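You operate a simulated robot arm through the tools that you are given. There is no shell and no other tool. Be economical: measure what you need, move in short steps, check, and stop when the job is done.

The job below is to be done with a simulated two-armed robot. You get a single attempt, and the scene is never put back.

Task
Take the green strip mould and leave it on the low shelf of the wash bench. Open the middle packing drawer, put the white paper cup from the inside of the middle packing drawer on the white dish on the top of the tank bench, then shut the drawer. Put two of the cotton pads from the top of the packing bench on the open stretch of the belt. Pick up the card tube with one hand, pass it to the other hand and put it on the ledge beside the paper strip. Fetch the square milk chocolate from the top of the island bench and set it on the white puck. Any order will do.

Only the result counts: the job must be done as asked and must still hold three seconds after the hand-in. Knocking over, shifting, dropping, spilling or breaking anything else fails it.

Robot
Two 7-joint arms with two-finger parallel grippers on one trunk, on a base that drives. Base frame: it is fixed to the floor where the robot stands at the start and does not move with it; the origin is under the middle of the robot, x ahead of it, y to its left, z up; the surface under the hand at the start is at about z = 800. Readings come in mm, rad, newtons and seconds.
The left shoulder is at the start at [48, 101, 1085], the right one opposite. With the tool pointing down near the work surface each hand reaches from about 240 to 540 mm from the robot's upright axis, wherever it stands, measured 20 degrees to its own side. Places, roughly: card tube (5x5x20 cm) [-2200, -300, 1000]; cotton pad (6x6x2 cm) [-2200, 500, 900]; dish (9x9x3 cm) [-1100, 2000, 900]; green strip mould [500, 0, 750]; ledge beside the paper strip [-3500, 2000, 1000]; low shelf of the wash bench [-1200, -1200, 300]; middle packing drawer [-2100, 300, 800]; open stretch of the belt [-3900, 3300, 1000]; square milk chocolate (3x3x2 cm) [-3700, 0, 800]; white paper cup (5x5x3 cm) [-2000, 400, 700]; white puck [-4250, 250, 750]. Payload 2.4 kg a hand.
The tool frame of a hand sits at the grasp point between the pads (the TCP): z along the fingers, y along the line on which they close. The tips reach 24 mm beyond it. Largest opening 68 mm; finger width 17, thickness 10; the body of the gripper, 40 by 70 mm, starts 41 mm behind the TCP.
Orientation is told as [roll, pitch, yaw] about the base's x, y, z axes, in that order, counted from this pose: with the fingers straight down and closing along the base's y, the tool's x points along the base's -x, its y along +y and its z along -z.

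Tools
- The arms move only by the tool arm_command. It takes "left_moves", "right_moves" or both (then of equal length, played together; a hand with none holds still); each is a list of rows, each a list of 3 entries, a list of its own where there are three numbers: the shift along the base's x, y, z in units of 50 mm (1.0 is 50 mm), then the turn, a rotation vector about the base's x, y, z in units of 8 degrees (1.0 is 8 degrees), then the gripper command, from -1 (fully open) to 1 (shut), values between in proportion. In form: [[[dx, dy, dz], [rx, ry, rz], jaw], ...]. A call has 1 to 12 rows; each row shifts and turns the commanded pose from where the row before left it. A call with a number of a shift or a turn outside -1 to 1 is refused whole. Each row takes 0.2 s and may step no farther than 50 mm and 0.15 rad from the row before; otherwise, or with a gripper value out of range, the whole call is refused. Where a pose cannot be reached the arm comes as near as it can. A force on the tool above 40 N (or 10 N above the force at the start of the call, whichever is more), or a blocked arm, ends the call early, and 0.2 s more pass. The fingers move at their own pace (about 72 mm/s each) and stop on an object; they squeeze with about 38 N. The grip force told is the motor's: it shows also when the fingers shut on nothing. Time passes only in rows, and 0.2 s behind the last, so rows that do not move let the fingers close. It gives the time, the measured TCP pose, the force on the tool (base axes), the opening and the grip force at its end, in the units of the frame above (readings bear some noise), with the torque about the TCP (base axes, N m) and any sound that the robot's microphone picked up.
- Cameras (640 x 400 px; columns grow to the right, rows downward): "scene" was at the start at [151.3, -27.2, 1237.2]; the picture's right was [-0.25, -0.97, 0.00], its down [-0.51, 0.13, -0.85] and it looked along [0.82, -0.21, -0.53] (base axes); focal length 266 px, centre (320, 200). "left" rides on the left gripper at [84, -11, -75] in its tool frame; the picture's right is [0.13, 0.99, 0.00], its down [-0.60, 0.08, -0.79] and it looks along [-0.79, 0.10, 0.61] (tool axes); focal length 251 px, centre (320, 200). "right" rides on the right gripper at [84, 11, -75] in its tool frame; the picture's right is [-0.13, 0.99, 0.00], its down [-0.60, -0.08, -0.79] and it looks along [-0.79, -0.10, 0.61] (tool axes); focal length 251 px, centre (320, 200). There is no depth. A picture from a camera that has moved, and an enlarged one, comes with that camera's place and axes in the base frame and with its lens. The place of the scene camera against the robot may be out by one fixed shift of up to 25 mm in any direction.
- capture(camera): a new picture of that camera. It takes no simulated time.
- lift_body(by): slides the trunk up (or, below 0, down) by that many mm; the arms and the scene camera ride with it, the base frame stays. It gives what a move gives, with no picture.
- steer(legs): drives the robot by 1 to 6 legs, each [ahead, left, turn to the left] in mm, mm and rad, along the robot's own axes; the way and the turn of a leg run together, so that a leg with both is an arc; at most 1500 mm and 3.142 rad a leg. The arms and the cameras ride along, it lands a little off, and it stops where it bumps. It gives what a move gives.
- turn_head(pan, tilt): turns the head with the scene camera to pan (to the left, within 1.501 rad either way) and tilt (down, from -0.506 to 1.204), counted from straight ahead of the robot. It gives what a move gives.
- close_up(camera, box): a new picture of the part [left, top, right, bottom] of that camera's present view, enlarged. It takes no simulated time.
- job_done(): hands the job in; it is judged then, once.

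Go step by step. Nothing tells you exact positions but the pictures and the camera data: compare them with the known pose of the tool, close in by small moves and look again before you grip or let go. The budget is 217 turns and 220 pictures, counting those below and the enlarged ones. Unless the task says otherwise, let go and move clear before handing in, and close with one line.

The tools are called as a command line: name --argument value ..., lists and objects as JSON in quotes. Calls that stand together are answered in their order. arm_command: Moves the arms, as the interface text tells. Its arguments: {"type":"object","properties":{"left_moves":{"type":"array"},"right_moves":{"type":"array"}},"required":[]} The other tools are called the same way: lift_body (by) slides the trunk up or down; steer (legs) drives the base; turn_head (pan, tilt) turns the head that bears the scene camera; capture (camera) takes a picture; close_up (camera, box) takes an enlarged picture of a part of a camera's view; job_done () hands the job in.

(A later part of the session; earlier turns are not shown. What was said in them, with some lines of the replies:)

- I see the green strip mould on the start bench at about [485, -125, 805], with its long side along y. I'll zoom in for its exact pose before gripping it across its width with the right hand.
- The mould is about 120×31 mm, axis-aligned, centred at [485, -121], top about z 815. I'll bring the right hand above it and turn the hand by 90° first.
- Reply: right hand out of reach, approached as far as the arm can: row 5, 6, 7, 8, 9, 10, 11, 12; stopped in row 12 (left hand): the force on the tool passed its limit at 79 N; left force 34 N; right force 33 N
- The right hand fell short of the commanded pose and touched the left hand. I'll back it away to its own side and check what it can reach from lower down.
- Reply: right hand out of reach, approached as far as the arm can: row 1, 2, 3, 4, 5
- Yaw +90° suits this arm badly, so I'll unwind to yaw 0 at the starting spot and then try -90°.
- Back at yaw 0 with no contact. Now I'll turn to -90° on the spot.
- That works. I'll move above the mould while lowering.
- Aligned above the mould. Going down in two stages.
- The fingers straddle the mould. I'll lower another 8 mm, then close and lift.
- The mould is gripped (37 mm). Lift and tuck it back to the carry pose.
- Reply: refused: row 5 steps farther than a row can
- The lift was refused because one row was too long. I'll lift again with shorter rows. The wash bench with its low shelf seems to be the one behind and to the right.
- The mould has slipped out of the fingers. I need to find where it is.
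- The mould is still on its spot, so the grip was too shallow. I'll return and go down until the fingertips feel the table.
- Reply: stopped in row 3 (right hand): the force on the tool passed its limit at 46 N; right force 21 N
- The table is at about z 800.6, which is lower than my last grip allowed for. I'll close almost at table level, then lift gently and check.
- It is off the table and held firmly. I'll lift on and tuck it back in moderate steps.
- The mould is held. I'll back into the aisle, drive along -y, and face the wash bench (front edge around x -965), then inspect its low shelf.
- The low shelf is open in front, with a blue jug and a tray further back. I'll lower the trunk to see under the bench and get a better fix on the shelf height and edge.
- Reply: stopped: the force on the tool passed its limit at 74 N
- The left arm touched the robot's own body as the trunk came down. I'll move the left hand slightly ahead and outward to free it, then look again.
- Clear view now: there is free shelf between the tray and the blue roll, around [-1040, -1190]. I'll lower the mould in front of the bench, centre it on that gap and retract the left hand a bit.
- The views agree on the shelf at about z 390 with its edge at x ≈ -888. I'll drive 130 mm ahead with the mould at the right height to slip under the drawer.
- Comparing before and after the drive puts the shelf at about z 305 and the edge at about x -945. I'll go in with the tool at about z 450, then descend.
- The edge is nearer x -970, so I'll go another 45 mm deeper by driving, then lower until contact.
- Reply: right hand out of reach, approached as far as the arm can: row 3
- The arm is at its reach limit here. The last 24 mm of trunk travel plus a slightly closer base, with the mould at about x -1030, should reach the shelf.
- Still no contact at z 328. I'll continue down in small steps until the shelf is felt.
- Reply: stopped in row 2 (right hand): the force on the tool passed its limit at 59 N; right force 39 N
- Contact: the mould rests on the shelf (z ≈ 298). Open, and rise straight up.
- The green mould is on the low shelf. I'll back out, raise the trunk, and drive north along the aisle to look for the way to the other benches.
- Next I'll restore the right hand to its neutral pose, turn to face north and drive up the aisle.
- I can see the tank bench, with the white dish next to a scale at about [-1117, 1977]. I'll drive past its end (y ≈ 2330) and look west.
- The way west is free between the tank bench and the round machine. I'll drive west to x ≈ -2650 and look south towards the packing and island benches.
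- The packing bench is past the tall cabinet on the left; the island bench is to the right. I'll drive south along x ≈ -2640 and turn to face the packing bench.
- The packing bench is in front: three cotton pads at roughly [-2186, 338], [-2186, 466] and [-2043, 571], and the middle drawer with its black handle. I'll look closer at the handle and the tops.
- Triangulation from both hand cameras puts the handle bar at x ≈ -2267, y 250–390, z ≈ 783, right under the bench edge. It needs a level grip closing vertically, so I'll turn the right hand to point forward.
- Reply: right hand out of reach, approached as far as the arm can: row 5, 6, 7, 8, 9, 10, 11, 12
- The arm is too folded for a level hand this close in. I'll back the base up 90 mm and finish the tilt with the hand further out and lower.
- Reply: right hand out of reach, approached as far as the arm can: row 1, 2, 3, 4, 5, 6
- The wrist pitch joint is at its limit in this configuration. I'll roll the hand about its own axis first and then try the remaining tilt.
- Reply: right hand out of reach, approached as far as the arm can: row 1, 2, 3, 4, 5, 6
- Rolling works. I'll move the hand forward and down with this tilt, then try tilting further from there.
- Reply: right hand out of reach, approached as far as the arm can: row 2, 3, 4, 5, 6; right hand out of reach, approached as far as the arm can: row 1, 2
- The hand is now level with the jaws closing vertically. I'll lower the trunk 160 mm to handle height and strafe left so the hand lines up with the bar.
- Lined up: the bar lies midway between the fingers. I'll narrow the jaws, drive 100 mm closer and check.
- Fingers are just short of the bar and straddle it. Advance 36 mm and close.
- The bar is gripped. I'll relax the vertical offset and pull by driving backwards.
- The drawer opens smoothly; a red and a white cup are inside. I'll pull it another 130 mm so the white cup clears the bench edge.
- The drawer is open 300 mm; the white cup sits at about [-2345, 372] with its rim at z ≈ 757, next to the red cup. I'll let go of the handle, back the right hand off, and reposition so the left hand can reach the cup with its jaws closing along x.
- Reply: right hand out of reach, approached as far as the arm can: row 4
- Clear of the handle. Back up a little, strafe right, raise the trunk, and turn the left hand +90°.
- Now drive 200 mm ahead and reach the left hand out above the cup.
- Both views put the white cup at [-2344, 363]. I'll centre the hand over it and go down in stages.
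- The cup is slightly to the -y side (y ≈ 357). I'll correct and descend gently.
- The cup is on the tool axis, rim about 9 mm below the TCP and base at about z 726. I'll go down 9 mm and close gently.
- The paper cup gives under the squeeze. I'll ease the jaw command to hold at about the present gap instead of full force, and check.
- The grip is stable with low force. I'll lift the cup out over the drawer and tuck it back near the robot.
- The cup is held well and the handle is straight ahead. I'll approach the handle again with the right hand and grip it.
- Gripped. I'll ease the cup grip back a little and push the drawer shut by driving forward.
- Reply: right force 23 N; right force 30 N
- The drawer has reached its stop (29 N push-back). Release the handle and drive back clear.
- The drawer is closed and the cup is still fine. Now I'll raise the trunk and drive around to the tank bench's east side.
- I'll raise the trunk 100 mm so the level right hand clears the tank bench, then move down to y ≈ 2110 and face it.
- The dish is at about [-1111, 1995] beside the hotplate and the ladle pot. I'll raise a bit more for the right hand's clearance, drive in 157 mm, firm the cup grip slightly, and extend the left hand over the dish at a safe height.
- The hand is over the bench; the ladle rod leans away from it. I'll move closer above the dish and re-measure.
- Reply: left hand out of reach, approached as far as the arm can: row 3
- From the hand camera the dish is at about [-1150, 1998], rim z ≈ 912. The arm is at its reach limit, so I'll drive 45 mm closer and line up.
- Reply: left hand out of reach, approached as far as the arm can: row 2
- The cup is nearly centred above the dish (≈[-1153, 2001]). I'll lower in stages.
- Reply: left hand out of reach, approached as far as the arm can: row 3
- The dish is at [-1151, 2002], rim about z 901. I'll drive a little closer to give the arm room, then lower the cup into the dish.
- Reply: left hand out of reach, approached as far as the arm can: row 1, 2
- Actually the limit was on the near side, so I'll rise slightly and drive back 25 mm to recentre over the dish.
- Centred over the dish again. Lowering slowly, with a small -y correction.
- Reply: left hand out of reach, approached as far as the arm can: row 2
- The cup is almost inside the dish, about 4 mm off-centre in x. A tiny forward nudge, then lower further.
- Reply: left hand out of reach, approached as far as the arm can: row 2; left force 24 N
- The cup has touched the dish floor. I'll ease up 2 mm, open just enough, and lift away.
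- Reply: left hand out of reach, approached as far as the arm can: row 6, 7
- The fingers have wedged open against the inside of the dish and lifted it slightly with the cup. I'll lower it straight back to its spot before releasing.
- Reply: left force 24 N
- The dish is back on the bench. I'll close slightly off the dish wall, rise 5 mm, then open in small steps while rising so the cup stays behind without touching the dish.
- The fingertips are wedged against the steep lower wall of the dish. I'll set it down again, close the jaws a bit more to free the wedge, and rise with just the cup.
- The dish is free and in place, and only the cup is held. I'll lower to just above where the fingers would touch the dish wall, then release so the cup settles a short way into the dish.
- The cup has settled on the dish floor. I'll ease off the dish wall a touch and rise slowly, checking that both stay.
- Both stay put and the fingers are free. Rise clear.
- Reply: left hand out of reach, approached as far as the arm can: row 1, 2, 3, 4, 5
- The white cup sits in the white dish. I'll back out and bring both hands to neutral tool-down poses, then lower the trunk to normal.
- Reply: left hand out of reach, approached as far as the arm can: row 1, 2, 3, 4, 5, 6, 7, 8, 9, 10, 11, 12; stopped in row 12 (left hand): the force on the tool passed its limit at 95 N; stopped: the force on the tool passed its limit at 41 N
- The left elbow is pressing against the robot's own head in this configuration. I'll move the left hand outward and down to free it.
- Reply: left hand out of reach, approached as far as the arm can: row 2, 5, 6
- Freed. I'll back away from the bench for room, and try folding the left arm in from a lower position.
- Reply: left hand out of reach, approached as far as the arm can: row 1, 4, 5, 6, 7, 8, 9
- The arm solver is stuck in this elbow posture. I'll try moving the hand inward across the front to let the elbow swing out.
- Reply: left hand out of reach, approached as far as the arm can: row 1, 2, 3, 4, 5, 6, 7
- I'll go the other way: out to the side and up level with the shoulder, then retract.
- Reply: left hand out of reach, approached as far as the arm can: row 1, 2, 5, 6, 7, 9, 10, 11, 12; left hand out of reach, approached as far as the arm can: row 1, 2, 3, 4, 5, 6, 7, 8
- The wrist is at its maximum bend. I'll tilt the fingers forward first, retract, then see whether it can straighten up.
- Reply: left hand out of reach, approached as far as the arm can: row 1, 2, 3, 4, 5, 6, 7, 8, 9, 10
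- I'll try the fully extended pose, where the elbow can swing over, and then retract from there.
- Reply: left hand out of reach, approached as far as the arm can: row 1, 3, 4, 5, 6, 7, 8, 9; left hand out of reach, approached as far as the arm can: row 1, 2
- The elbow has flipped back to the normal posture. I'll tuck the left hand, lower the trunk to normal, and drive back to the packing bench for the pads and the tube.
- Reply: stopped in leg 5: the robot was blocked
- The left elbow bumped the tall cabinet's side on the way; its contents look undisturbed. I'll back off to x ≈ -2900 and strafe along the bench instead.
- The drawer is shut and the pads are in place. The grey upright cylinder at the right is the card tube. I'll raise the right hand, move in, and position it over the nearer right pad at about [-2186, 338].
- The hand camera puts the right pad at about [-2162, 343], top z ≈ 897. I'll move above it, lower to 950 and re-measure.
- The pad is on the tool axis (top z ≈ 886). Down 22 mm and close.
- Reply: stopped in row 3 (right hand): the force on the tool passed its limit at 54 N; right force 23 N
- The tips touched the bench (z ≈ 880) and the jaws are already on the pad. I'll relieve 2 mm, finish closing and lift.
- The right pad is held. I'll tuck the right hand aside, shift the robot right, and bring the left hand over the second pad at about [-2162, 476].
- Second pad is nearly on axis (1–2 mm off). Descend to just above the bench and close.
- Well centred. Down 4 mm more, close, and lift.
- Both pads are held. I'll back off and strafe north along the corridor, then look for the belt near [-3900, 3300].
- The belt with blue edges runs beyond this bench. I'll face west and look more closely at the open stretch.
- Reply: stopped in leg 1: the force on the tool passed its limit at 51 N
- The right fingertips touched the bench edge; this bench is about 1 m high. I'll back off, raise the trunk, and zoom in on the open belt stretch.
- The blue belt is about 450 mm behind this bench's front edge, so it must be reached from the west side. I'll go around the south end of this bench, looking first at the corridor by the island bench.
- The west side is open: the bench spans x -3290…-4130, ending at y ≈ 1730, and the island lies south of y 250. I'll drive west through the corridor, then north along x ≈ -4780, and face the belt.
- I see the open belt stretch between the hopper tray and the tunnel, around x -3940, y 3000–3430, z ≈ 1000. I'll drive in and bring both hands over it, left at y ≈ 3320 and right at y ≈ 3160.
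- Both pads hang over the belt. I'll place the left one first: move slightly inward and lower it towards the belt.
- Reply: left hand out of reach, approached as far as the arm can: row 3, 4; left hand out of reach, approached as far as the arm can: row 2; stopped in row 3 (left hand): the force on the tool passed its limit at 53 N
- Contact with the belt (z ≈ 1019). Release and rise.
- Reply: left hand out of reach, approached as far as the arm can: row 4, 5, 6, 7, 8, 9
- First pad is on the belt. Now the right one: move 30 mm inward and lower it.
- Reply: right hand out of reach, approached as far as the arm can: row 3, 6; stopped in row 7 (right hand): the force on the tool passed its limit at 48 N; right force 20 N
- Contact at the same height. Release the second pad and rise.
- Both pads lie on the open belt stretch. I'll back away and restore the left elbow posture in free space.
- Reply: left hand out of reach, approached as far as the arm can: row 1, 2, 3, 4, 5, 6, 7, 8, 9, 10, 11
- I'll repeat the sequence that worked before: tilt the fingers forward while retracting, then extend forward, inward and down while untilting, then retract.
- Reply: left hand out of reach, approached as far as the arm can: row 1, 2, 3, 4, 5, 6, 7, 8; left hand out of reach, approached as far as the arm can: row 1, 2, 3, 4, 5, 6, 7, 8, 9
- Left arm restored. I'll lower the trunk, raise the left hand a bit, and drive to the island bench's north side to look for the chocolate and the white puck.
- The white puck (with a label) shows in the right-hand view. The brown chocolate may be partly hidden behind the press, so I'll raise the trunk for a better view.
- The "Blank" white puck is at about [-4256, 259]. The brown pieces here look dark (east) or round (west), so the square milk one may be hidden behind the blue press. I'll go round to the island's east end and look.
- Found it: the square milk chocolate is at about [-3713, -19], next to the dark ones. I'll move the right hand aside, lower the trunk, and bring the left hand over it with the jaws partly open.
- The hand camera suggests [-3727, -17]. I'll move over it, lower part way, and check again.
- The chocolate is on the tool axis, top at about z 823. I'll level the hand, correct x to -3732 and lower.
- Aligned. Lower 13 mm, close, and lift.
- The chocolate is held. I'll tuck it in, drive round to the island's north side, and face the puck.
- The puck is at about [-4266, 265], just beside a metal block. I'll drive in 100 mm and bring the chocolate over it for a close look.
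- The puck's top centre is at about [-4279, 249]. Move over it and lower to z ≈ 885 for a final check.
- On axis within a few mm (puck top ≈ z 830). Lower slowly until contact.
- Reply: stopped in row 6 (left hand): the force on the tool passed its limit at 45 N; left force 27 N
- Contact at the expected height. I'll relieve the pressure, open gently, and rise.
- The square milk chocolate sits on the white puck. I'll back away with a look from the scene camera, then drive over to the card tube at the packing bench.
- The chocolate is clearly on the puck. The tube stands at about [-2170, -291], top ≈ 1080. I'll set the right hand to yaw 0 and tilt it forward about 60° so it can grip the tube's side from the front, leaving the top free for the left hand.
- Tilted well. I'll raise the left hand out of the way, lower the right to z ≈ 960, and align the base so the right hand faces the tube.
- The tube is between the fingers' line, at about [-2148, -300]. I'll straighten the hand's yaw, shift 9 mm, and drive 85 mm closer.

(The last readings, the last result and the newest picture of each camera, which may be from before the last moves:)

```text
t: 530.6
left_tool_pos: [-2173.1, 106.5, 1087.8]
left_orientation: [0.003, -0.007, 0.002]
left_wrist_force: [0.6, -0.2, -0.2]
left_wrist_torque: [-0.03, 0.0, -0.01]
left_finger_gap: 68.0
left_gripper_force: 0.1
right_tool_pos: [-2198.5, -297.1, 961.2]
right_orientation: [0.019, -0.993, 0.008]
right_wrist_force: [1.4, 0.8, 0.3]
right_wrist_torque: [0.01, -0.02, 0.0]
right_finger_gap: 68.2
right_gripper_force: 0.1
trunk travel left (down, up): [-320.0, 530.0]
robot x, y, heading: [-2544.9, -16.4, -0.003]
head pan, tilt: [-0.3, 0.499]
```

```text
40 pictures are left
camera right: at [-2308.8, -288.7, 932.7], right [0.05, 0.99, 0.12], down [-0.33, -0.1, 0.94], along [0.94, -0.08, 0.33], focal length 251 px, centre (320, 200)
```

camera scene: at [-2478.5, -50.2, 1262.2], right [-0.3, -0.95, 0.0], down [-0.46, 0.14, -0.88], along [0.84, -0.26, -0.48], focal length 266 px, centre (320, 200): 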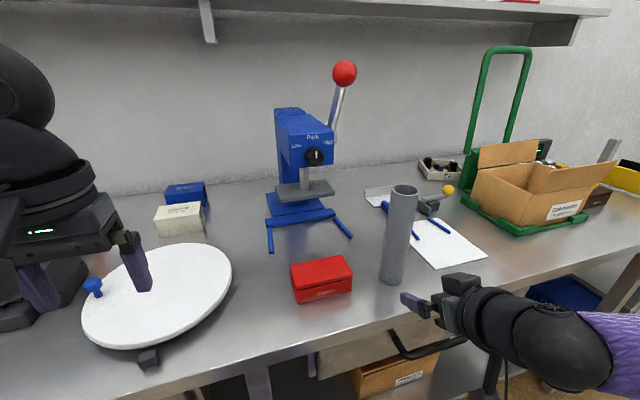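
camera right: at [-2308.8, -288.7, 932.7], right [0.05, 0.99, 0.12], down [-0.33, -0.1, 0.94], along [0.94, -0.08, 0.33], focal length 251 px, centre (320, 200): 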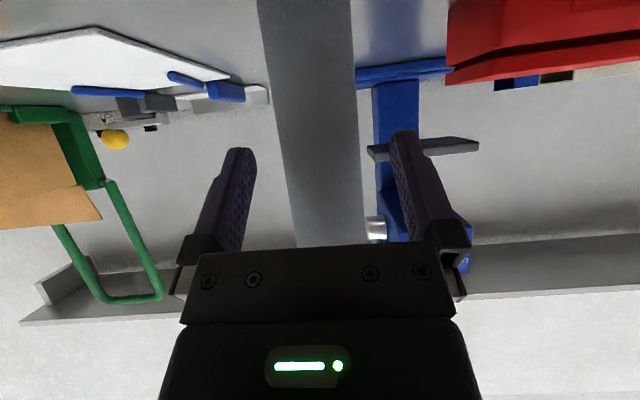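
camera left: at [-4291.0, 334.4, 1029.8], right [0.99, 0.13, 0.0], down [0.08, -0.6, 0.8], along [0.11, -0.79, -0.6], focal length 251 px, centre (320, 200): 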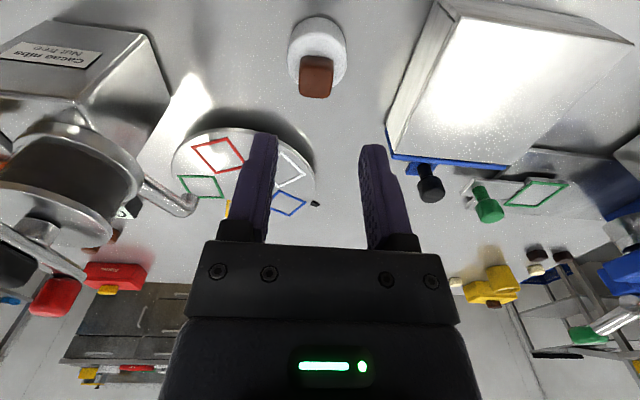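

Centred (tube at x ≈ -2141, y ≈ -299). Advance 57 mm and close.

arm_command --right_moves '[[[0.3, -0.02, 0], [0, 0, 0], -1], [[0.3, -0.02, 0], [0, 0, 0], -1], [[0.3, 0, 0], [0, 0, 0], -1], [[0.24, 0, 0], [0, 0, 0], -1], [[0, 0, 0], [0, 0, 0], 1], [[0, 0, 0], [0, 0, 0], 1], [[0, 0, 0], [0, 0, 0], 1]]'

capture --camera "right"

capture --camera "scene"

```text
t: 532.2
left_tool_pos: [-2173.8, 106.5, 1088.4]
left_orientation: [0.002, -0.008, 0.001]
left_wrist_force: [0.4, 0.3, -0.9]
left_wrist_torque: [-0.01, 0.02, -0.03]
left_finger_gap: 68.2
left_gripper_force: 0.1
right_tool_pos: [-2141.1, -300.4, 962.6]
right_orientation: [0.019, -0.993, 0.006]
right_wrist_force: [0.7, -0.2, 0.0]
right_wrist_torque: [0.0, 0.02, -0.03]
right_finger_gap: 43.5
right_gripper_force: 37.8
trunk travel left (down, up): [-320.0, 530.0]
robot x, y, heading: [-2546.4, -17.7, -0.002]
head pan, tilt: [-0.3, 0.499]
```

```text
39 pictures are left
camera right: at [-2252.2, -290.9, 933.7], right [0.05, 0.99, 0.12], down [-0.33, -0.1, 0.94], along [0.94, -0.08, 0.33], focal length 251 px, centre (320, 200)
```

right: 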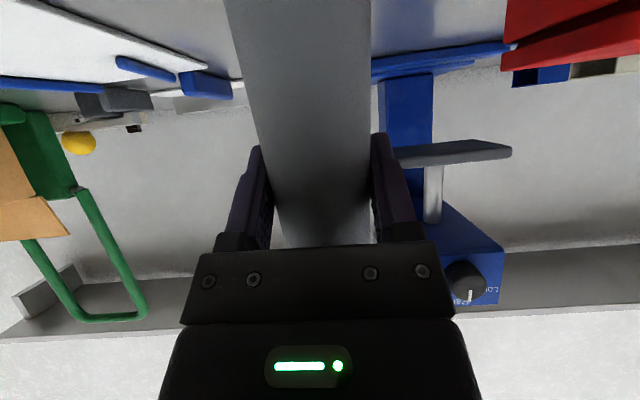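

```text
38 pictures are left
camera scene: at [-2397.4, -49.6, 1262.2], right [-0.29, -0.96, 0.0], down [-0.46, 0.14, -0.88], along [0.84, -0.26, -0.48], focal length 266 px, centre (320, 200)
```

scene: 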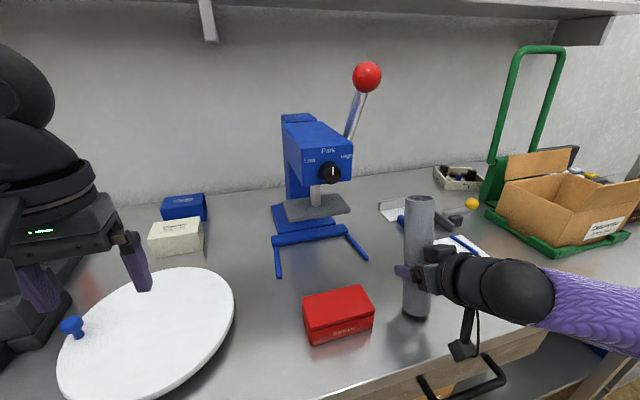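

The tube is gripped (43.5 mm). Lift it and back away from the bench for the hand-over.

arm_command --right_moves '[[[0, 0, 0.2], [0, 0, 0], 1], [[0, 0, 0.4], [0, 0, 0], 1], [[0, 0, 0.5], [0, 0, 0], 1], [[0, 0, 0.5], [0, 0, 0], 1]]'

steer --legs '[[-330, 0, 0]]'

turn_head --pan -0.3 --tilt 0.6

capture --camera "scene"

```text
t: 533.2
left_tool_pos: [-2174.2, 106.8, 1088.7]
left_orientation: [0.002, -0.006, 0.0]
left_wrist_force: [1.1, 1.0, -0.1]
left_wrist_torque: [0.02, 0.01, 0.01]
left_finger_gap: 68.1
left_gripper_force: 0.0
right_tool_pos: [-2143.2, -298.4, 1041.1]
right_orientation: [0.021, -0.993, 0.007]
right_wrist_force: [-0.2, -0.4, -1.3]
right_wrist_torque: [0.01, -0.02, 0.01]
right_finger_gap: 43.4
right_gripper_force: 37.5
trunk travel left (down, up): [-320.0, 530.0]
robot x, y, heading: [-2546.3, -14.1, 0.006]
head pan, tilt: [-0.3, 0.499]
```

```text
t: 535.3
left_tool_pos: [-2504.7, 107.8, 1088.1]
left_orientation: [0.0, -0.006, 0.002]
left_wrist_force: [0.1, -0.7, 0.3]
left_wrist_torque: [-0.06, -0.03, 0.03]
left_finger_gap: 68.1
left_gripper_force: 0.1
right_tool_pos: [-2471.2, -298.4, 1042.0]
right_orientation: [0.019, -0.996, 0.01]
right_wrist_force: [0.7, -0.3, -0.5]
right_wrist_torque: [-0.01, -0.02, -0.03]
right_finger_gap: 42.9
right_gripper_force: 38.0
trunk travel left (down, up): [-320.0, 530.0]
robot x, y, heading: [-2872.5, -20.7, 0.006]
head pan, tilt: [-0.3, 0.499]
```

```text
t: 536.0
left_tool_pos: [-2503.0, 107.4, 1087.5]
left_orientation: [0.0, -0.008, 0.004]
left_wrist_force: [0.0, 0.3, 0.9]
left_wrist_torque: [0.01, -0.02, 0.0]
left_finger_gap: 68.0
left_gripper_force: 0.1
right_tool_pos: [-2470.4, -298.0, 1041.6]
right_orientation: [0.019, -0.992, 0.01]
right_wrist_force: [0.1, 0.0, -0.9]
right_wrist_torque: [-0.03, -0.03, -0.03]
right_finger_gap: 43.3
right_gripper_force: 38.3
trunk travel left (down, up): [-320.0, 530.0]
robot x, y, heading: [-2876.8, -18.3, 0.003]
head pan, tilt: [-0.3, 0.6]
```

```text
37 pictures are left
camera scene: at [-2729.2, -49.3, 1253.2], right [-0.29, -0.96, 0.0], down [-0.54, 0.16, -0.83], along [0.79, -0.24, -0.56], focal length 266 px, centre (320, 200)
```

scene: 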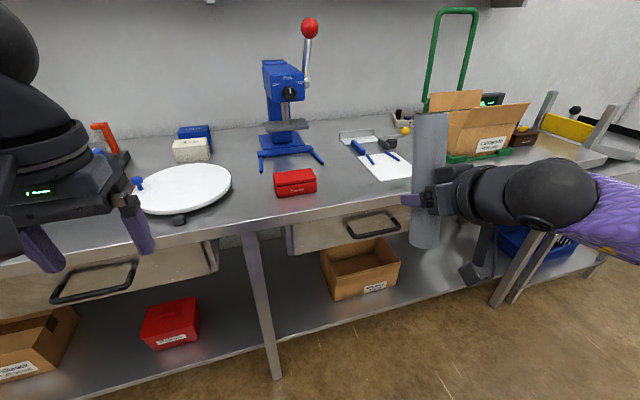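

The tube hangs vertically (about z 959–1159). I'll bring it lower and towards the middle so the left hand can take it from above.

arm_command --right_moves '[[[0, 0.5, -0.3], [0, 0, 0], 1], [[0, 0.5, -0.3], [0, 0, 0], 1], [[0, 0.5, -0.3], [0, 0, 0], 1], [[0, 0.5, -0.3], [0, 0, 0], 1], [[0, 0.5, -0.3], [0, 0, 0], 1], [[0, 0.5, -0.3], [0, 0, 0], 1], [[0, 0.4, -0.3], [0, 0, 0], 1], [[0, 0.3, -0.2], [0, 0, 0], 1]]' --left_moves '[[[-0.2, 0.2, 0.1], [0, 0, 0], -1], [[-0.2, 0.2, 0.1], [0, 0, 0], -1], [[-0.2, 0.2, 0.1], [0, 0, 0], -1], [[-0.2, 0, 0], [0, 0, 0], -1], [[0, 0, 0], [0, 0, 0], -1], [[0, 0, 0], [0, 0, 0], -1], [[0, 0, 0], [0, 0, 0], -1], [[0, 0, 0], [0, 0, 0], -1]]'

turn_head --pan 0.0 --tilt 0.7

capture --camera "scene"

capture --camera "left"

```text
t: 537.8
left_tool_pos: [-2544.1, 136.9, 1102.2]
left_orientation: [0.002, -0.008, 0.006]
left_wrist_force: [-0.8, 0.9, -0.7]
left_wrist_torque: [0.03, -0.01, 0.01]
left_finger_gap: 68.0
left_gripper_force: 0.0
right_tool_pos: [-2472.2, -112.5, 925.9]
right_orientation: [0.019, -0.994, 0.01]
right_wrist_force: [-0.4, -0.1, 0.0]
right_wrist_torque: [0.03, 0.0, 0.02]
right_finger_gap: 43.3
right_gripper_force: 37.9
trunk travel left (down, up): [-320.0, 530.0]
robot x, y, heading: [-2877.6, -16.2, 0.005]
head pan, tilt: [-0.3, 0.6]
```

```text
t: 538.6
left_tool_pos: [-2544.1, 135.5, 1102.3]
left_orientation: [0.0, -0.007, 0.002]
left_wrist_force: [0.1, 0.4, 0.2]
left_wrist_torque: [0.02, 0.01, 0.04]
left_finger_gap: 67.8
left_gripper_force: 0.0
right_tool_pos: [-2470.9, -111.4, 926.0]
right_orientation: [0.019, -0.994, 0.009]
right_wrist_force: [0.7, 0.3, 0.2]
right_wrist_torque: [-0.02, -0.04, -0.03]
right_finger_gap: 43.2
right_gripper_force: 37.5
trunk travel left (down, up): [-320.0, 530.0]
robot x, y, heading: [-2872.3, -19.8, 0.01]
head pan, tilt: [0.0, 0.7]
```

```text
36 pictures are left
camera scene: at [-2728.8, -23.2, 1244.5], right [0.0, -1.0, 0.0], down [-0.64, 0.0, -0.76], along [0.76, 0.0, -0.64], focal length 266 px, centre (320, 200)
```

scene: 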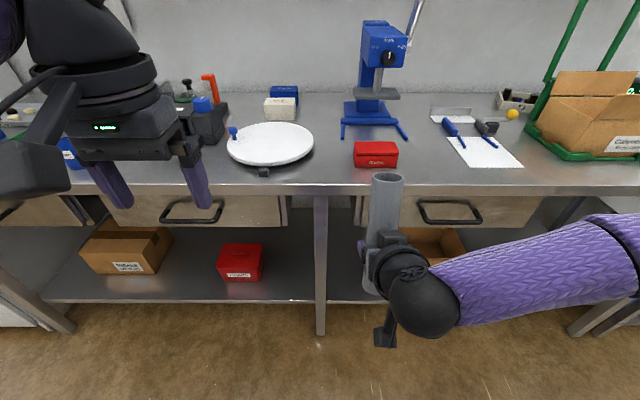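

```text
35 pictures are left
camera left: at [-2629.1, 125.8, 1178.0], right [-0.13, 0.99, 0.0], down [0.6, 0.08, 0.8], along [0.79, 0.11, -0.6], focal length 251 px, centre (320, 200)
```

left: 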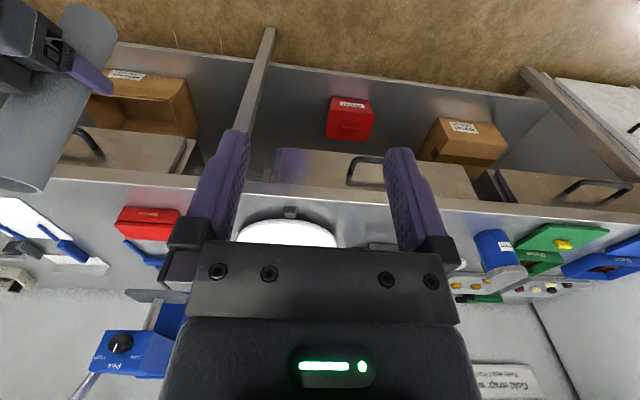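

Tube top is at about [-2442, -111, 1040]. I'll bring it 70 mm further towards the middle, and move the left hand above it.

arm_command --right_moves '[[[0, 0.4, 0], [0, 0, 0], 1], [[0, 0.5, 0], [0, 0, 0], 1], [[0, 0.5, 0], [0, 0, 0], 1], [[0, 0, 0], [0, 0, 0], 1], [[0, 0, 0], [0, 0, 0], 1], [[0, 0, 0], [0, 0, 0], 1]]' --left_moves '[[[0.1, -0.3, 0.3], [0, 0, 0], -1], [[0.3, -0.5, 0.2], [0, 0, 0], -1], [[0.4, -0.6, 0], [0, 0, 0], -1], [[0.4, -0.7, 0], [0, 0, 0], -1], [[0.4, -0.7, 0], [0, 0, 0], -1], [[0.4, -0.7, 0], [0, 0, 0], -1]]'

capture --camera "left"

capture --camera "scene"

```text
t: 540.0
left_tool_pos: [-2446.0, -36.5, 1126.3]
left_orientation: [0.005, -0.009, -0.001]
left_wrist_force: [-0.6, 0.6, 0.3]
left_wrist_torque: [-0.02, -0.02, -0.01]
left_finger_gap: 68.2
left_gripper_force: 0.0
left hand out of reach, approached as far as the arm can: row 6
right_tool_pos: [-2471.7, -44.5, 926.1]
right_orientation: [0.02, -0.993, 0.012]
right_wrist_force: [0.8, -0.1, 0.7]
right_wrist_torque: [0.02, -0.01, 0.0]
right_finger_gap: 42.9
right_gripper_force: 38.2
trunk travel left (down, up): [-320.0, 530.0]
robot x, y, heading: [-2874.2, -16.3, 0.007]
head pan, tilt: [0.0, 0.7]
```

```text
34 pictures are left
camera left: at [-2530.9, -47.6, 1201.5], right [-0.13, 0.99, 0.0], down [0.6, 0.08, 0.8], along [0.79, 0.11, -0.6], focal length 251 px, centre (320, 200)
```

left: 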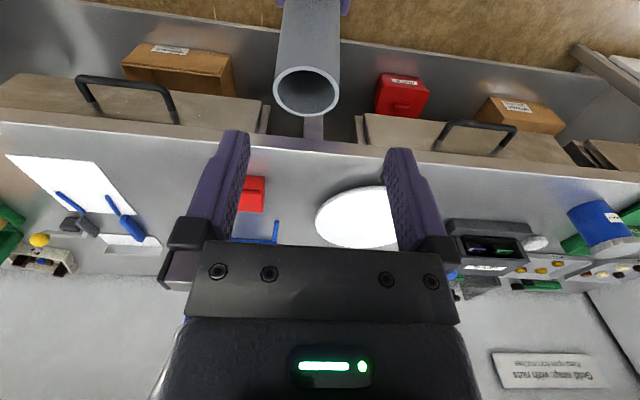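

```text
33 pictures are left
camera scene: at [-2729.1, -23.7, 1244.6], right [0.0, -1.0, 0.0], down [-0.64, 0.0, -0.76], along [0.76, 0.0, -0.64], focal length 266 px, centre (320, 200)
```

scene: 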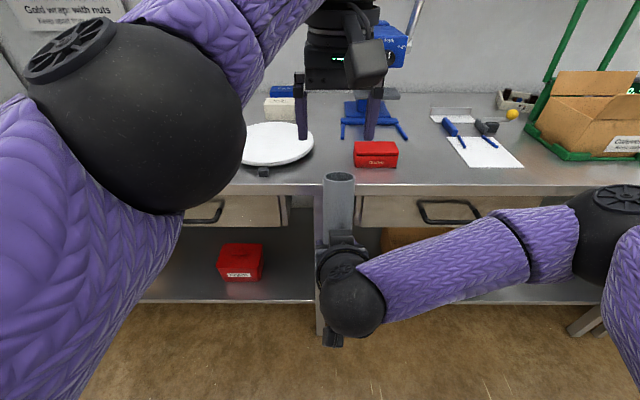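

The tube's top is just below the left hand, 9 mm to the -y side. I'll correct and lower the left hand over the tube's top.

arm_command --left_moves '[[[0.15, -0.17, -0.3], [0, 0, 0], -1], [[0, 0, -0.4], [0, 0, 0], -1], [[0, 0, -0.4], [0, 0, 0], -1]]'

capture --camera "left"

```text
t: 540.8
left_tool_pos: [-2440.6, -42.9, 1072.1]
left_orientation: [0.002, -0.007, 0.004]
left_wrist_force: [-0.5, 0.3, 0.4]
left_wrist_torque: [-0.02, -0.03, -0.01]
left_finger_gap: 68.1
left_gripper_force: 0.1
left hand out of reach, approached as far as the arm can: row 1
right_tool_pos: [-2470.3, -44.0, 926.6]
right_orientation: [0.018, -0.993, 0.01]
right_wrist_force: [0.0, 0.2, 0.0]
right_wrist_torque: [0.01, 0.01, -0.02]
right_finger_gap: 43.2
right_gripper_force: 38.1
trunk travel left (down, up): [-320.0, 530.0]
robot x, y, heading: [-2875.0, -20.6, 0.001]
head pan, tilt: [0.0, 0.7]
```

```text
32 pictures are left
camera left: at [-2524.9, -53.7, 1145.9], right [-0.13, 0.99, 0.0], down [0.6, 0.08, 0.8], along [0.79, 0.11, -0.6], focal length 251 px, centre (320, 200)
```

left: 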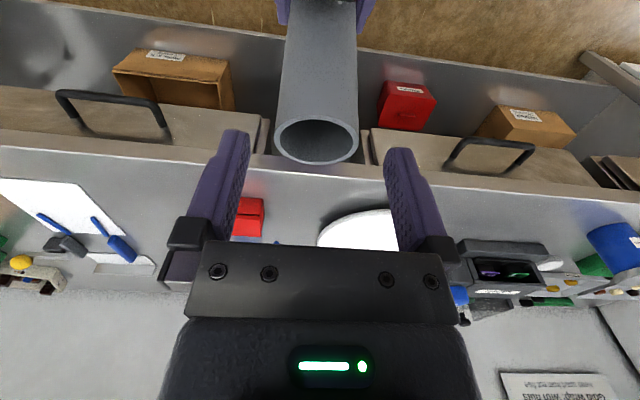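

Aligned. Lower 50 mm and close the left hand on the tube.

arm_command --left_moves '[[[0, -0.03, -0.35], [0, 0, 0], -1], [[0, 0, -0.35], [0, 0, 0], -1], [[0, 0, -0.3], [0, 0, 0], -1], [[0, 0, 0], [0, 0, 0], 1], [[0, 0, 0], [0, 0, 0], 1], [[0, 0, 0], [0, 0, 0], 1]]'

capture --camera "left"

capture --camera "scene"

```text
t: 542.2
left_tool_pos: [-2439.5, -45.1, 1021.8]
left_orientation: [0.003, -0.007, 0.005]
left_wrist_force: [1.8, 8.4, -0.8]
left_wrist_torque: [0.43, -0.16, -0.21]
left_finger_gap: 43.8
left_gripper_force: 37.9
right_tool_pos: [-2471.6, -44.2, 925.7]
right_orientation: [0.018, -0.993, 0.01]
right_wrist_force: [-2.6, -7.6, 0.4]
right_wrist_torque: [0.35, -0.04, -0.04]
right_finger_gap: 43.1
right_gripper_force: 38.2
trunk travel left (down, up): [-320.0, 530.0]
robot x, y, heading: [-2874.3, -19.5, 0.007]
head pan, tilt: [0.0, 0.7]
```

```text
31 pictures are left
camera left: at [-2524.6, -55.9, 1096.3], right [-0.13, 0.99, 0.0], down [0.6, 0.08, 0.8], along [0.79, 0.11, -0.6], focal length 251 px, centre (320, 200)
```

left: 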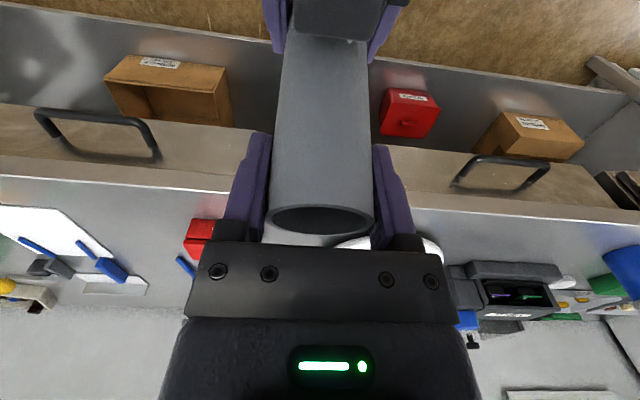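

```text
30 pictures are left
camera scene: at [-2728.7, -23.2, 1244.5], right [0.0, -1.0, 0.0], down [-0.64, 0.0, -0.76], along [0.76, 0.0, -0.64], focal length 266 px, centre (320, 200)
```

scene: 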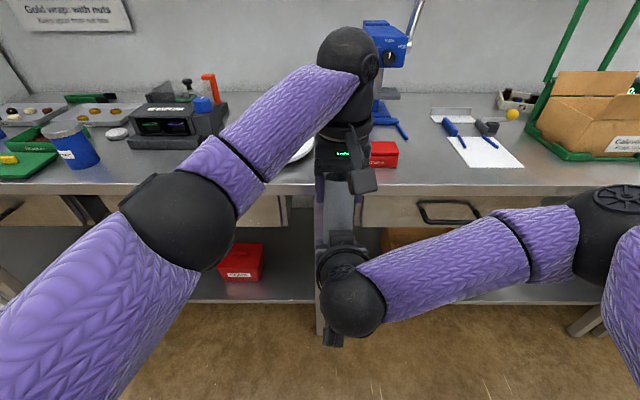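

The left hand holds the tube. I'll open the right hand and withdraw it straight back, then aside.

arm_command --right_moves '[[[0, 0, 0], [0, 0, 0], -1], [[0, 0, 0], [0, 0, 0], -1], [[-0.4, 0, 0], [0, 0, 0], -1], [[-0.6, 0, 0], [0, 0, 0], -1], [[-0.6, 0, 0], [0, 0, 0], -1], [[-0.2, -0.5, 0], [0, 0, 0], -1], [[0, -0.8, 0], [0, 0, 0], -1], [[0, -0.8, 0], [0, 0, 0], -1], [[0, -0.8, 0], [0, 0, 0], -1]]'

capture --camera "scene"

```text
t: 544.2
left_tool_pos: [-2440.5, -44.9, 1021.4]
left_orientation: [0.001, -0.005, 0.004]
left_wrist_force: [0.4, -0.3, -0.1]
left_wrist_torque: [-0.02, 0.04, -0.01]
left_finger_gap: 43.7
left_gripper_force: 37.8
right_tool_pos: [-2518.0, -131.1, 939.0]
right_orientation: [0.016, -0.989, 0.008]
right_wrist_force: [-0.1, 0.6, 0.3]
right_wrist_torque: [-0.01, 0.01, -0.01]
right_finger_gap: 68.0
right_gripper_force: 0.0
right hand out of reach, approached as far as the arm can: row 6, 7, 8, 9
trunk travel left (down, up): [-320.0, 530.0]
robot x, y, heading: [-2874.7, -18.1, 0.002]
head pan, tilt: [0.0, 0.7]
```

```text
29 pictures are left
camera scene: at [-2728.9, -23.5, 1244.5], right [0.0, -1.0, 0.0], down [-0.64, 0.0, -0.76], along [0.76, 0.0, -0.64], focal length 266 px, centre (320, 200)
```

scene: 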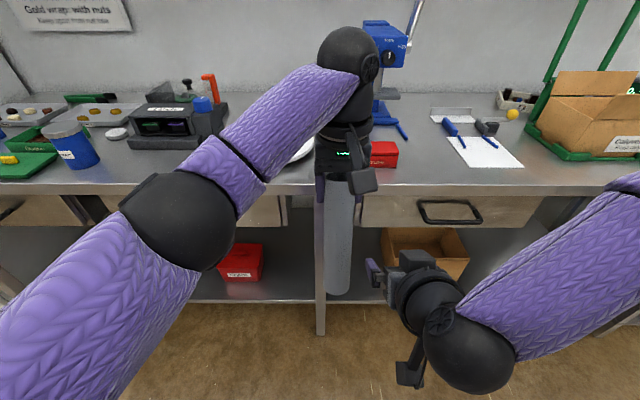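

The pass is complete: the left hand now holds the tube alone. I'll move the right hand further aside, raise the trunk, and drive to the ledge near [-3500, 2000].

arm_command --right_moves '[[[0.2, -0.7, 0.1], [0, 0, 0], -1], [[0.2, -0.8, 0.1], [0, 0, 0], -1], [[0.2, -0.8, 0.1], [0, 0, 0], -1], [[0, -0.6, 0.2], [0, 0, 0], -1]]'

lift_body --by 230

steer --legs '[[0, 1450, 0], [0, 670, 0], [0, 0, 1.571], [0, 0, 1.571]]'

turn_head --pan 0.1 --tilt 0.6

capture --camera "scene"

```text
t: 545.2
left_tool_pos: [-2440.2, -45.3, 1020.8]
left_orientation: [0.001, -0.007, 0.004]
left_wrist_force: [0.1, 0.5, 0.5]
left_wrist_torque: [-0.04, 0.0, 0.02]
left_finger_gap: 43.5
left_gripper_force: 37.7
right_tool_pos: [-2481.1, -268.4, 976.4]
right_orientation: [0.018, -0.993, 0.009]
right_wrist_force: [0.3, -0.2, 0.3]
right_wrist_torque: [0.0, -0.03, 0.03]
right_finger_gap: 67.7
right_gripper_force: 0.0
right hand out of reach, approached as far as the arm can: row 1
trunk travel left (down, up): [-320.0, 530.0]
robot x, y, heading: [-2875.0, -21.0, 0.003]
head pan, tilt: [0.0, 0.7]
```

```text
t: 547.6
left_tool_pos: [-2441.4, -44.0, 1249.9]
left_orientation: [0.002, -0.007, 0.004]
left_wrist_force: [-0.4, -0.5, -0.1]
left_wrist_torque: [-0.02, 0.01, 0.0]
left_finger_gap: 43.7
left_gripper_force: 38.0
right_tool_pos: [-2482.2, -268.4, 1206.2]
right_orientation: [0.017, -0.993, 0.011]
right_wrist_force: [-1.2, 0.1, 0.1]
right_wrist_torque: [0.01, -0.01, -0.03]
right_finger_gap: 68.0
right_gripper_force: 0.1
trunk travel left (down, up): [-550.0, 300.0]
robot x, y, heading: [-2874.3, -18.0, 0.006]
head pan, tilt: [0.0, 0.7]
```

```text
t: 565.5
left_tool_pos: [-3310.7, 2101.1, 1251.7]
left_orientation: [0.001, -0.008, 3.103]
left_wrist_force: [0.1, -1.0, 0.3]
left_wrist_torque: [0.01, 0.01, 0.02]
left_finger_gap: 43.3
left_gripper_force: 37.9
right_tool_pos: [-3259.6, 2323.4, 1206.1]
right_orientation: [0.018, -0.993, 3.111]
right_wrist_force: [0.5, 0.6, 0.3]
right_wrist_torque: [0.03, 0.0, 0.01]
right_finger_gap: 68.2
right_gripper_force: 0.0
trunk travel left (down, up): [-550.0, 300.0]
robot x, y, heading: [-2878.0, 2056.3, 3.105]
head pan, tilt: [0.0, 0.7]
```

```text
t: 566.2
left_tool_pos: [-3309.4, 2100.8, 1251.4]
left_orientation: [0.002, -0.007, 3.104]
left_wrist_force: [0.7, -0.7, 0.5]
left_wrist_torque: [-0.01, 0.0, 0.01]
left_finger_gap: 43.5
left_gripper_force: 37.2
right_tool_pos: [-3259.6, 2323.4, 1207.1]
right_orientation: [0.019, -0.994, 3.11]
right_wrist_force: [0.2, -1.0, -0.6]
right_wrist_torque: [0.0, 0.0, -0.04]
right_finger_gap: 68.2
right_gripper_force: 0.0
trunk travel left (down, up): [-550.0, 300.0]
robot x, y, heading: [-2878.7, 2057.4, 3.109]
head pan, tilt: [0.099, 0.6]
```

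```text
28 pictures are left
camera scene: at [-2967.3, 2047.7, 1484.5], right [-0.06, 1.0, 0.0], down [0.56, 0.03, -0.82], along [-0.82, -0.05, -0.57], focal length 266 px, centre (320, 200)
```

scene: 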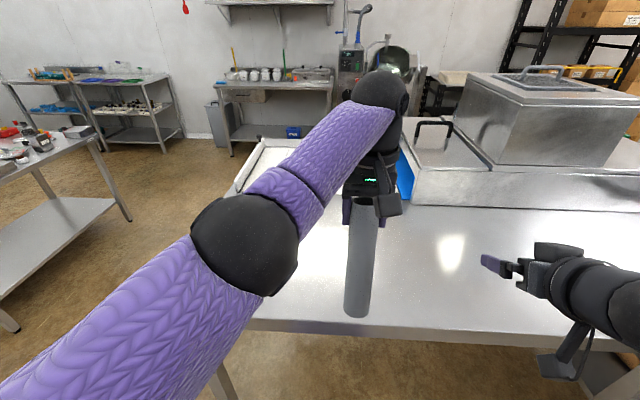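

The steel ledge runs in front of the white paper strip. I'll move in so the tube is over the ledge at about [-3450, 2040].

steer --legs '[[130, 55, 0.03]]'

turn_head --pan 0.35 --tilt 0.75

capture --camera "scene"

capture --camera "left"

```text
t: 567.5
left_tool_pos: [-3441.4, 2033.6, 1251.6]
left_orientation: [0.002, -0.007, 3.136]
left_wrist_force: [0.3, -0.7, -1.0]
left_wrist_torque: [0.0, 0.0, 0.02]
left_finger_gap: 43.5
left_gripper_force: 38.1
right_tool_pos: [-3398.6, 2258.1, 1206.8]
right_orientation: [0.016, -0.991, -3.139]
right_wrist_force: [-0.5, -0.8, 0.1]
right_wrist_torque: [0.02, 0.0, -0.02]
right_finger_gap: 68.1
right_gripper_force: 0.0
trunk travel left (down, up): [-550.0, 300.0]
robot x, y, heading: [-3006.7, 2006.2, 3.137]
head pan, tilt: [0.099, 0.6]
```

```text
t: 568.3
left_tool_pos: [-3439.7, 2034.8, 1250.8]
left_orientation: [0.003, -0.008, 3.136]
left_wrist_force: [0.2, -0.2, -0.1]
left_wrist_torque: [-0.02, 0.01, -0.02]
left_finger_gap: 43.5
left_gripper_force: 37.8
right_tool_pos: [-3398.3, 2258.0, 1206.1]
right_orientation: [0.018, -0.993, -3.14]
right_wrist_force: [-0.4, -0.6, -0.4]
right_wrist_torque: [0.02, 0.0, -0.01]
right_finger_gap: 67.9
right_gripper_force: 0.1
trunk travel left (down, up): [-550.0, 300.0]
robot x, y, heading: [-3011.3, 2007.2, 3.137]
head pan, tilt: [0.351, 0.75]
```

```text
27 pictures are left
camera scene: at [-3086.5, 1972.7, 1471.7], right [-0.34, 0.94, 0.0], down [0.64, 0.23, -0.73], along [-0.69, -0.25, -0.68], focal length 266 px, centre (320, 200)
```

scene: 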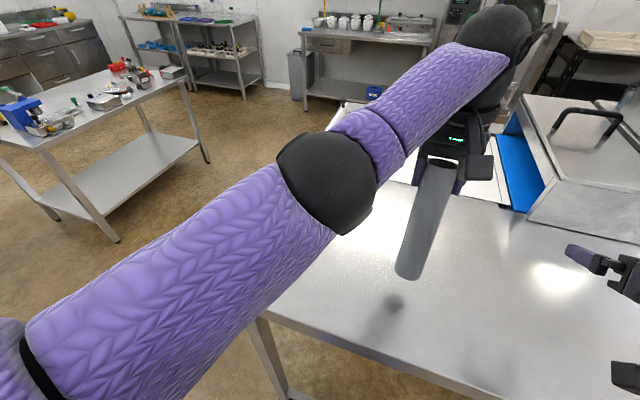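

```text
26 pictures are left
camera left: at [-3355.8, 2045.6, 1326.3], right [0.12, -0.99, 0.0], down [-0.6, -0.07, 0.8], along [-0.79, -0.1, -0.6], focal length 251 px, centre (320, 200)
```

left: 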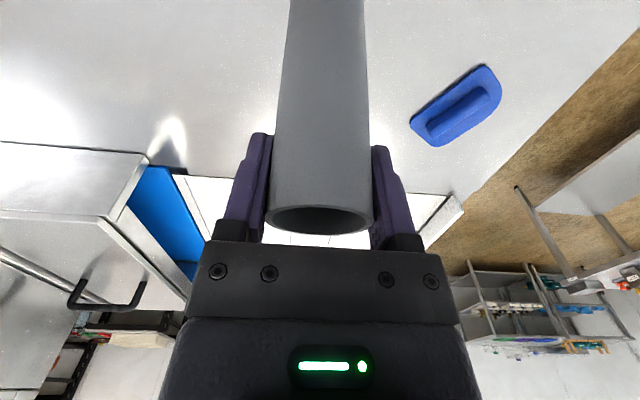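

The tube leans about 14° in the hand (its bottom towards the robot). I'll tilt the left hand forward by that much so the tube stands vertical, then check.

arm_command --left_moves '[[[0, 0, 0], [0, 0.6, 0], 1], [[0, 0, 0], [0, 0.6, 0], 1], [[0, 0, 0], [0, 0.6, 0], 1]]'

turn_head --pan 0.0 --tilt 0.6

capture --camera "scene"

capture --camera "left"

```text
t: 569.1
left_tool_pos: [-3439.1, 2033.8, 1251.2]
left_orientation: [0.003, -0.258, 3.136]
left_wrist_force: [0.8, 0.0, -0.8]
left_wrist_torque: [-0.03, -0.02, 0.0]
left_finger_gap: 43.5
left_gripper_force: 38.0
right_tool_pos: [-3397.5, 2258.2, 1206.6]
right_orientation: [0.018, -0.995, -3.142]
right_wrist_force: [0.0, 0.6, 0.0]
right_wrist_torque: [-0.05, 0.01, 0.01]
right_finger_gap: 68.1
right_gripper_force: 0.0
trunk travel left (down, up): [-550.0, 300.0]
robot x, y, heading: [-3010.1, 2003.7, 3.141]
head pan, tilt: [0.351, 0.75]
```

```text
t: 569.9
left_tool_pos: [-3440.6, 2034.5, 1252.2]
left_orientation: [0.002, -0.259, 3.135]
left_wrist_force: [-0.4, 0.3, 0.9]
left_wrist_torque: [-0.02, 0.01, 0.0]
left_finger_gap: 43.3
left_gripper_force: 37.7
right_tool_pos: [-3397.1, 2259.6, 1205.9]
right_orientation: [0.017, -0.994, -3.14]
right_wrist_force: [0.7, 0.1, -0.2]
right_wrist_torque: [-0.01, 0.03, -0.03]
right_finger_gap: 68.0
right_gripper_force: 0.1
trunk travel left (down, up): [-550.0, 300.0]
robot x, y, heading: [-3008.3, 2004.6, 3.135]
head pan, tilt: [0.0, 0.6]
```

```text
25 pictures are left
camera scene: at [-3096.8, 2001.1, 1484.5], right [0.0, 1.0, 0.0], down [0.57, 0.0, -0.82], along [-0.82, 0.0, -0.57], focal length 266 px, centre (320, 200)
```

scene: 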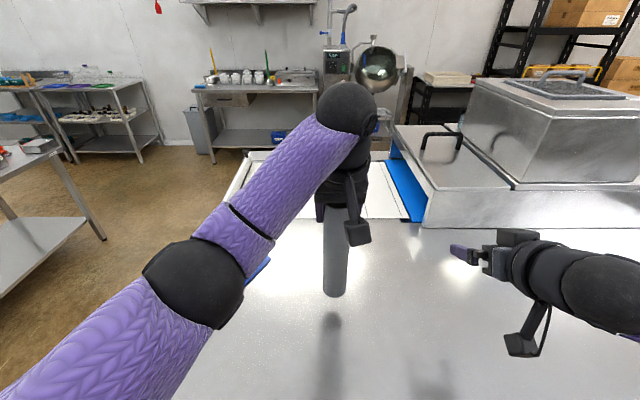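

```text
24 pictures are left
camera left: at [-3339.8, 2045.7, 1303.1], right [0.12, -0.99, -0.03], down [-0.38, -0.07, 0.92], along [-0.92, -0.1, -0.39], focal length 251 px, centre (320, 200)
```

left: 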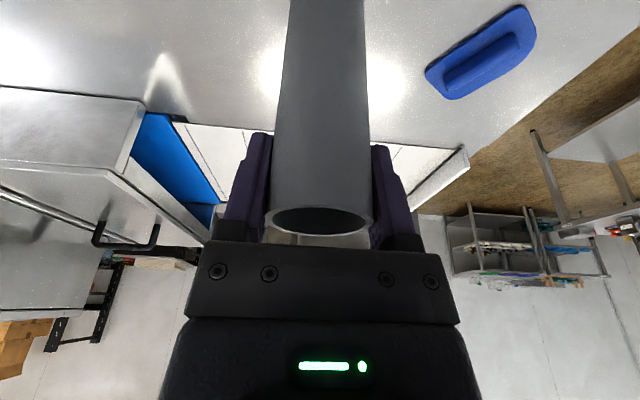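

Edge convergence in the hand view indicates the lean is nearer 18°, so I'll add about 3° more, then lower slowly to contact.

arm_command --left_moves '[[[0, 0, 0], [-0.14, 0.42, 0], 1], [[0, 0, -0.5], [0, 0, 0], 1], [[0, 0, -0.4], [0, 0, 0], 1], [[0, 0, -0.2], [0, 0, 0], 1], [[0, 0, -0.12], [0, 0, 0], 1], [[0, 0, -0.12], [0, 0, 0], 1], [[0, 0, -0.12], [0, 0, 0], 1], [[0, 0, -0.12], [0, 0, 0], 1], [[0, 0, -0.12], [0, 0, 0], 1], [[0, 0, -0.12], [0, 0, 0], 1]]'

capture --camera "scene"

```text
t: 571.1
left_tool_pos: [-3441.0, 2034.2, 1197.0]
left_orientation: [0.02, -0.332, 3.131]
left_wrist_force: [2.7, -3.4, 20.9]
left_wrist_torque: [-0.55, -0.84, -0.05]
left_finger_gap: 43.6
left_gripper_force: 38.1
right_tool_pos: [-3396.2, 2256.9, 1207.2]
right_orientation: [0.017, -0.994, -3.138]
right_wrist_force: [0.0, -0.4, -0.4]
right_wrist_torque: [-0.02, -0.02, -0.02]
right_finger_gap: 68.1
right_gripper_force: 0.1
trunk travel left (down, up): [-550.0, 300.0]
robot x, y, heading: [-3009.3, 2007.6, 3.138]
head pan, tilt: [0.0, 0.6]
stopped in row 5 (left hand): the force on the tool passed its limit at 46 N (the readings are from after the stop); the commanded pose is now the measured one
```

```text
23 pictures are left
camera scene: at [-3095.3, 2000.4, 1484.8], right [0.0, 1.0, 0.0], down [0.56, 0.0, -0.83], along [-0.83, 0.0, -0.56], focal length 266 px, centre (320, 200)
```

scene: 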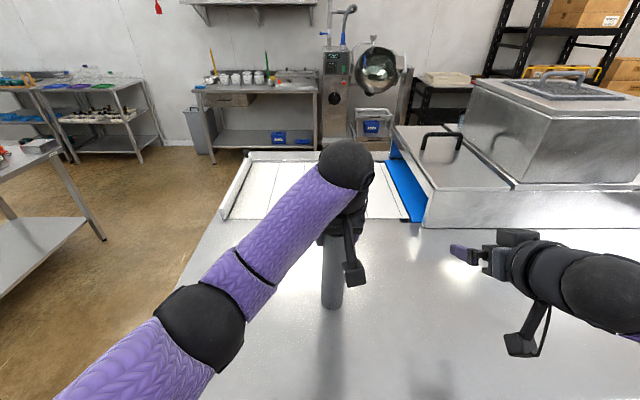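

Contact with the ledge (z ≈ 1020); the torque shows the base is nearly flat. I'll relieve the load, open slowly and check before retreating.

arm_command --left_moves '[[[0, 0, 0.03], [0, 0, 0], 1], [[0, 0, 0], [0, 0, 0], -0.4], [[0, 0, 0], [0, 0, 0], -0.7], [[0, 0, 0], [0, 0, 0], -1], [[0, 0, 0], [0, 0, 0], -1]]'

capture --camera "left"

capture --camera "scene"

```text
t: 572.3
left_tool_pos: [-3441.3, 2034.6, 1197.1]
left_orientation: [0.02, -0.33, 3.131]
left_wrist_force: [-0.6, 0.2, -0.4]
left_wrist_torque: [0.0, 0.0, 0.02]
left_finger_gap: 67.6
left_gripper_force: 0.0
right_tool_pos: [-3397.2, 2258.5, 1206.8]
right_orientation: [0.017, -0.996, -3.14]
right_wrist_force: [-0.2, -0.3, 0.1]
right_wrist_torque: [0.0, 0.01, -0.03]
right_finger_gap: 68.1
right_gripper_force: 0.0
trunk travel left (down, up): [-550.0, 300.0]
robot x, y, heading: [-3006.6, 2007.2, 3.137]
head pan, tilt: [0.0, 0.6]
```

```text
22 pictures are left
camera left: at [-3338.0, 2046.4, 1241.1], right [0.12, -0.99, -0.02], down [-0.32, -0.06, 0.95], along [-0.94, -0.1, -0.32], focal length 251 px, centre (320, 200)
```

left: 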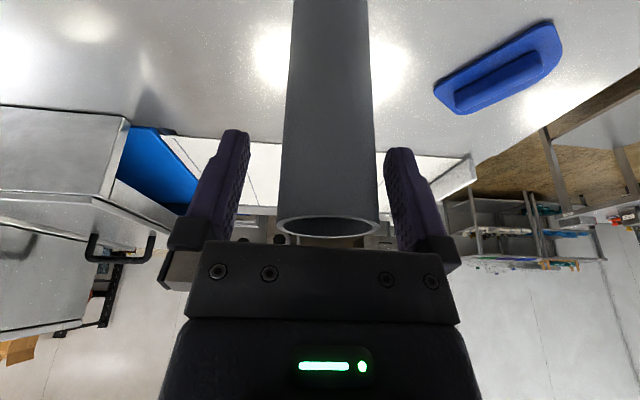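

```text
21 pictures are left
camera scene: at [-3096.8, 2001.2, 1484.5], right [0.0, 1.0, 0.0], down [0.57, 0.0, -0.82], along [-0.82, 0.0, -0.57], focal length 266 px, centre (320, 200)
```

scene: 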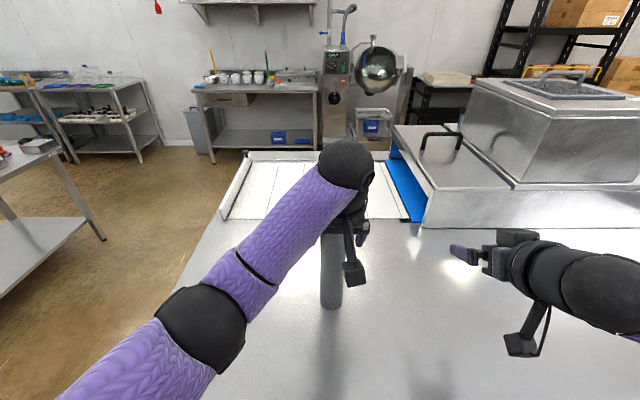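

The tube stands free on the ledge. I'll centre the fingers around it (4 mm) and withdraw upwards along the finger direction.

arm_command --left_moves '[[[0, -0.06, 0], [0, 0, 0], -1], [[0.1, 0, 0.28], [0, 0, 0], -1], [[0.15, 0, 0.42], [0, 0, 0], -1], [[0.2, 0, 0.56], [0, 0, 0], -1], [[0.25, 0, 0.65], [0, 0, 0], -1]]'

capture --camera "scene"

```text
t: 573.5
left_tool_pos: [-3405.7, 2032.3, 1291.0]
left_orientation: [0.022, -0.327, 3.13]
left_wrist_force: [0.2, -0.4, -0.4]
left_wrist_torque: [0.01, 0.01, 0.0]
left_finger_gap: 67.9
left_gripper_force: 0.0
right_tool_pos: [-3396.4, 2258.0, 1206.7]
right_orientation: [0.017, -0.995, -3.14]
right_wrist_force: [0.4, -0.7, 0.6]
right_wrist_torque: [0.0, 0.02, -0.01]
right_finger_gap: 67.9
right_gripper_force: 0.1
trunk travel left (down, up): [-550.0, 300.0]
robot x, y, heading: [-3003.9, 2007.2, 3.138]
head pan, tilt: [0.0, 0.6]
```

```text
20 pictures are left
camera scene: at [-3096.4, 2001.1, 1484.6], right [0.0, 1.0, 0.0], down [0.56, 0.0, -0.83], along [-0.83, 0.0, -0.56], focal length 266 px, centre (320, 200)
```

scene: 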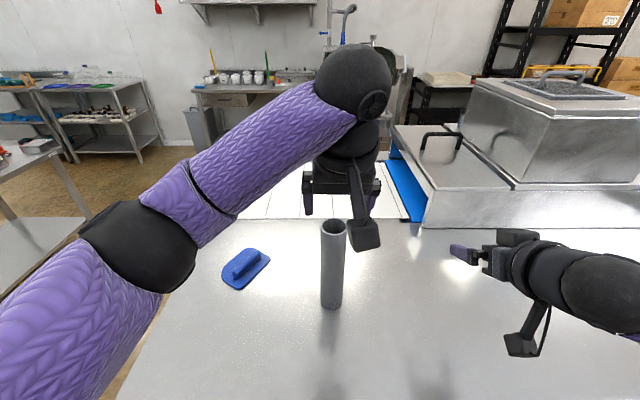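

The tube stands on the ledge beside the paper strip. I'll back away and take a last look before handing in.

steer --legs '[[-350, 0, 0]]'

capture --camera "scene"

```text
t: 575.7
left_tool_pos: [-3058.0, 2030.3, 1291.4]
left_orientation: [0.021, -0.328, 3.134]
left_wrist_force: [-0.9, -0.4, 0.3]
left_wrist_torque: [0.01, 0.01, -0.02]
left_finger_gap: 68.0
left_gripper_force: 0.0
right_tool_pos: [-3049.9, 2256.0, 1206.5]
right_orientation: [0.018, -0.996, -3.14]
right_wrist_force: [0.1, 1.2, 0.1]
right_wrist_torque: [0.01, 0.0, -0.02]
right_finger_gap: 67.8
right_gripper_force: 0.1
trunk travel left (down, up): [-550.0, 300.0]
robot x, y, heading: [-2657.7, 2003.2, 3.142]
head pan, tilt: [0.0, 0.6]
```

```text
19 pictures are left
camera scene: at [-2747.9, 1999.8, 1484.6], right [0.0, 1.0, 0.0], down [0.56, 0.0, -0.83], along [-0.83, 0.0, -0.56], focal length 266 px, centre (320, 200)
```

scene: 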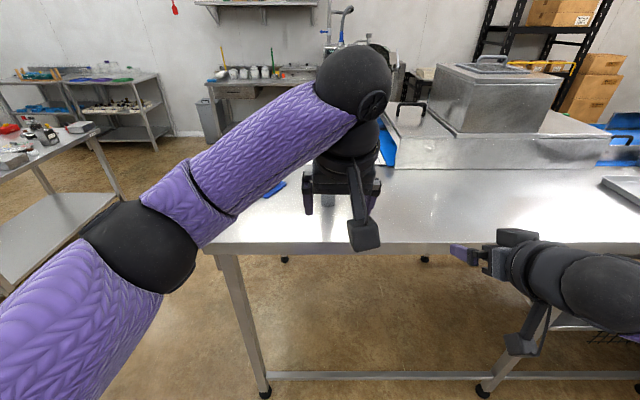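

The tube's base shows on the ledge behind the hand, and both hands are clear of everything. All five jobs are done, so I'm handing in.

job_done

```text
The job is handed in.
```

I handed the job in with all five parts done: the mould, the cup, the two pads, the tube and the chocolate are placed as asked, and the middle drawer is shut. On the way, the dish was lifted about 30 mm and set back within a few mm. There were also a few bumps (against the cabinet, a bench edge and the robot itself), and I saw nothing knocked over or displaced by them.
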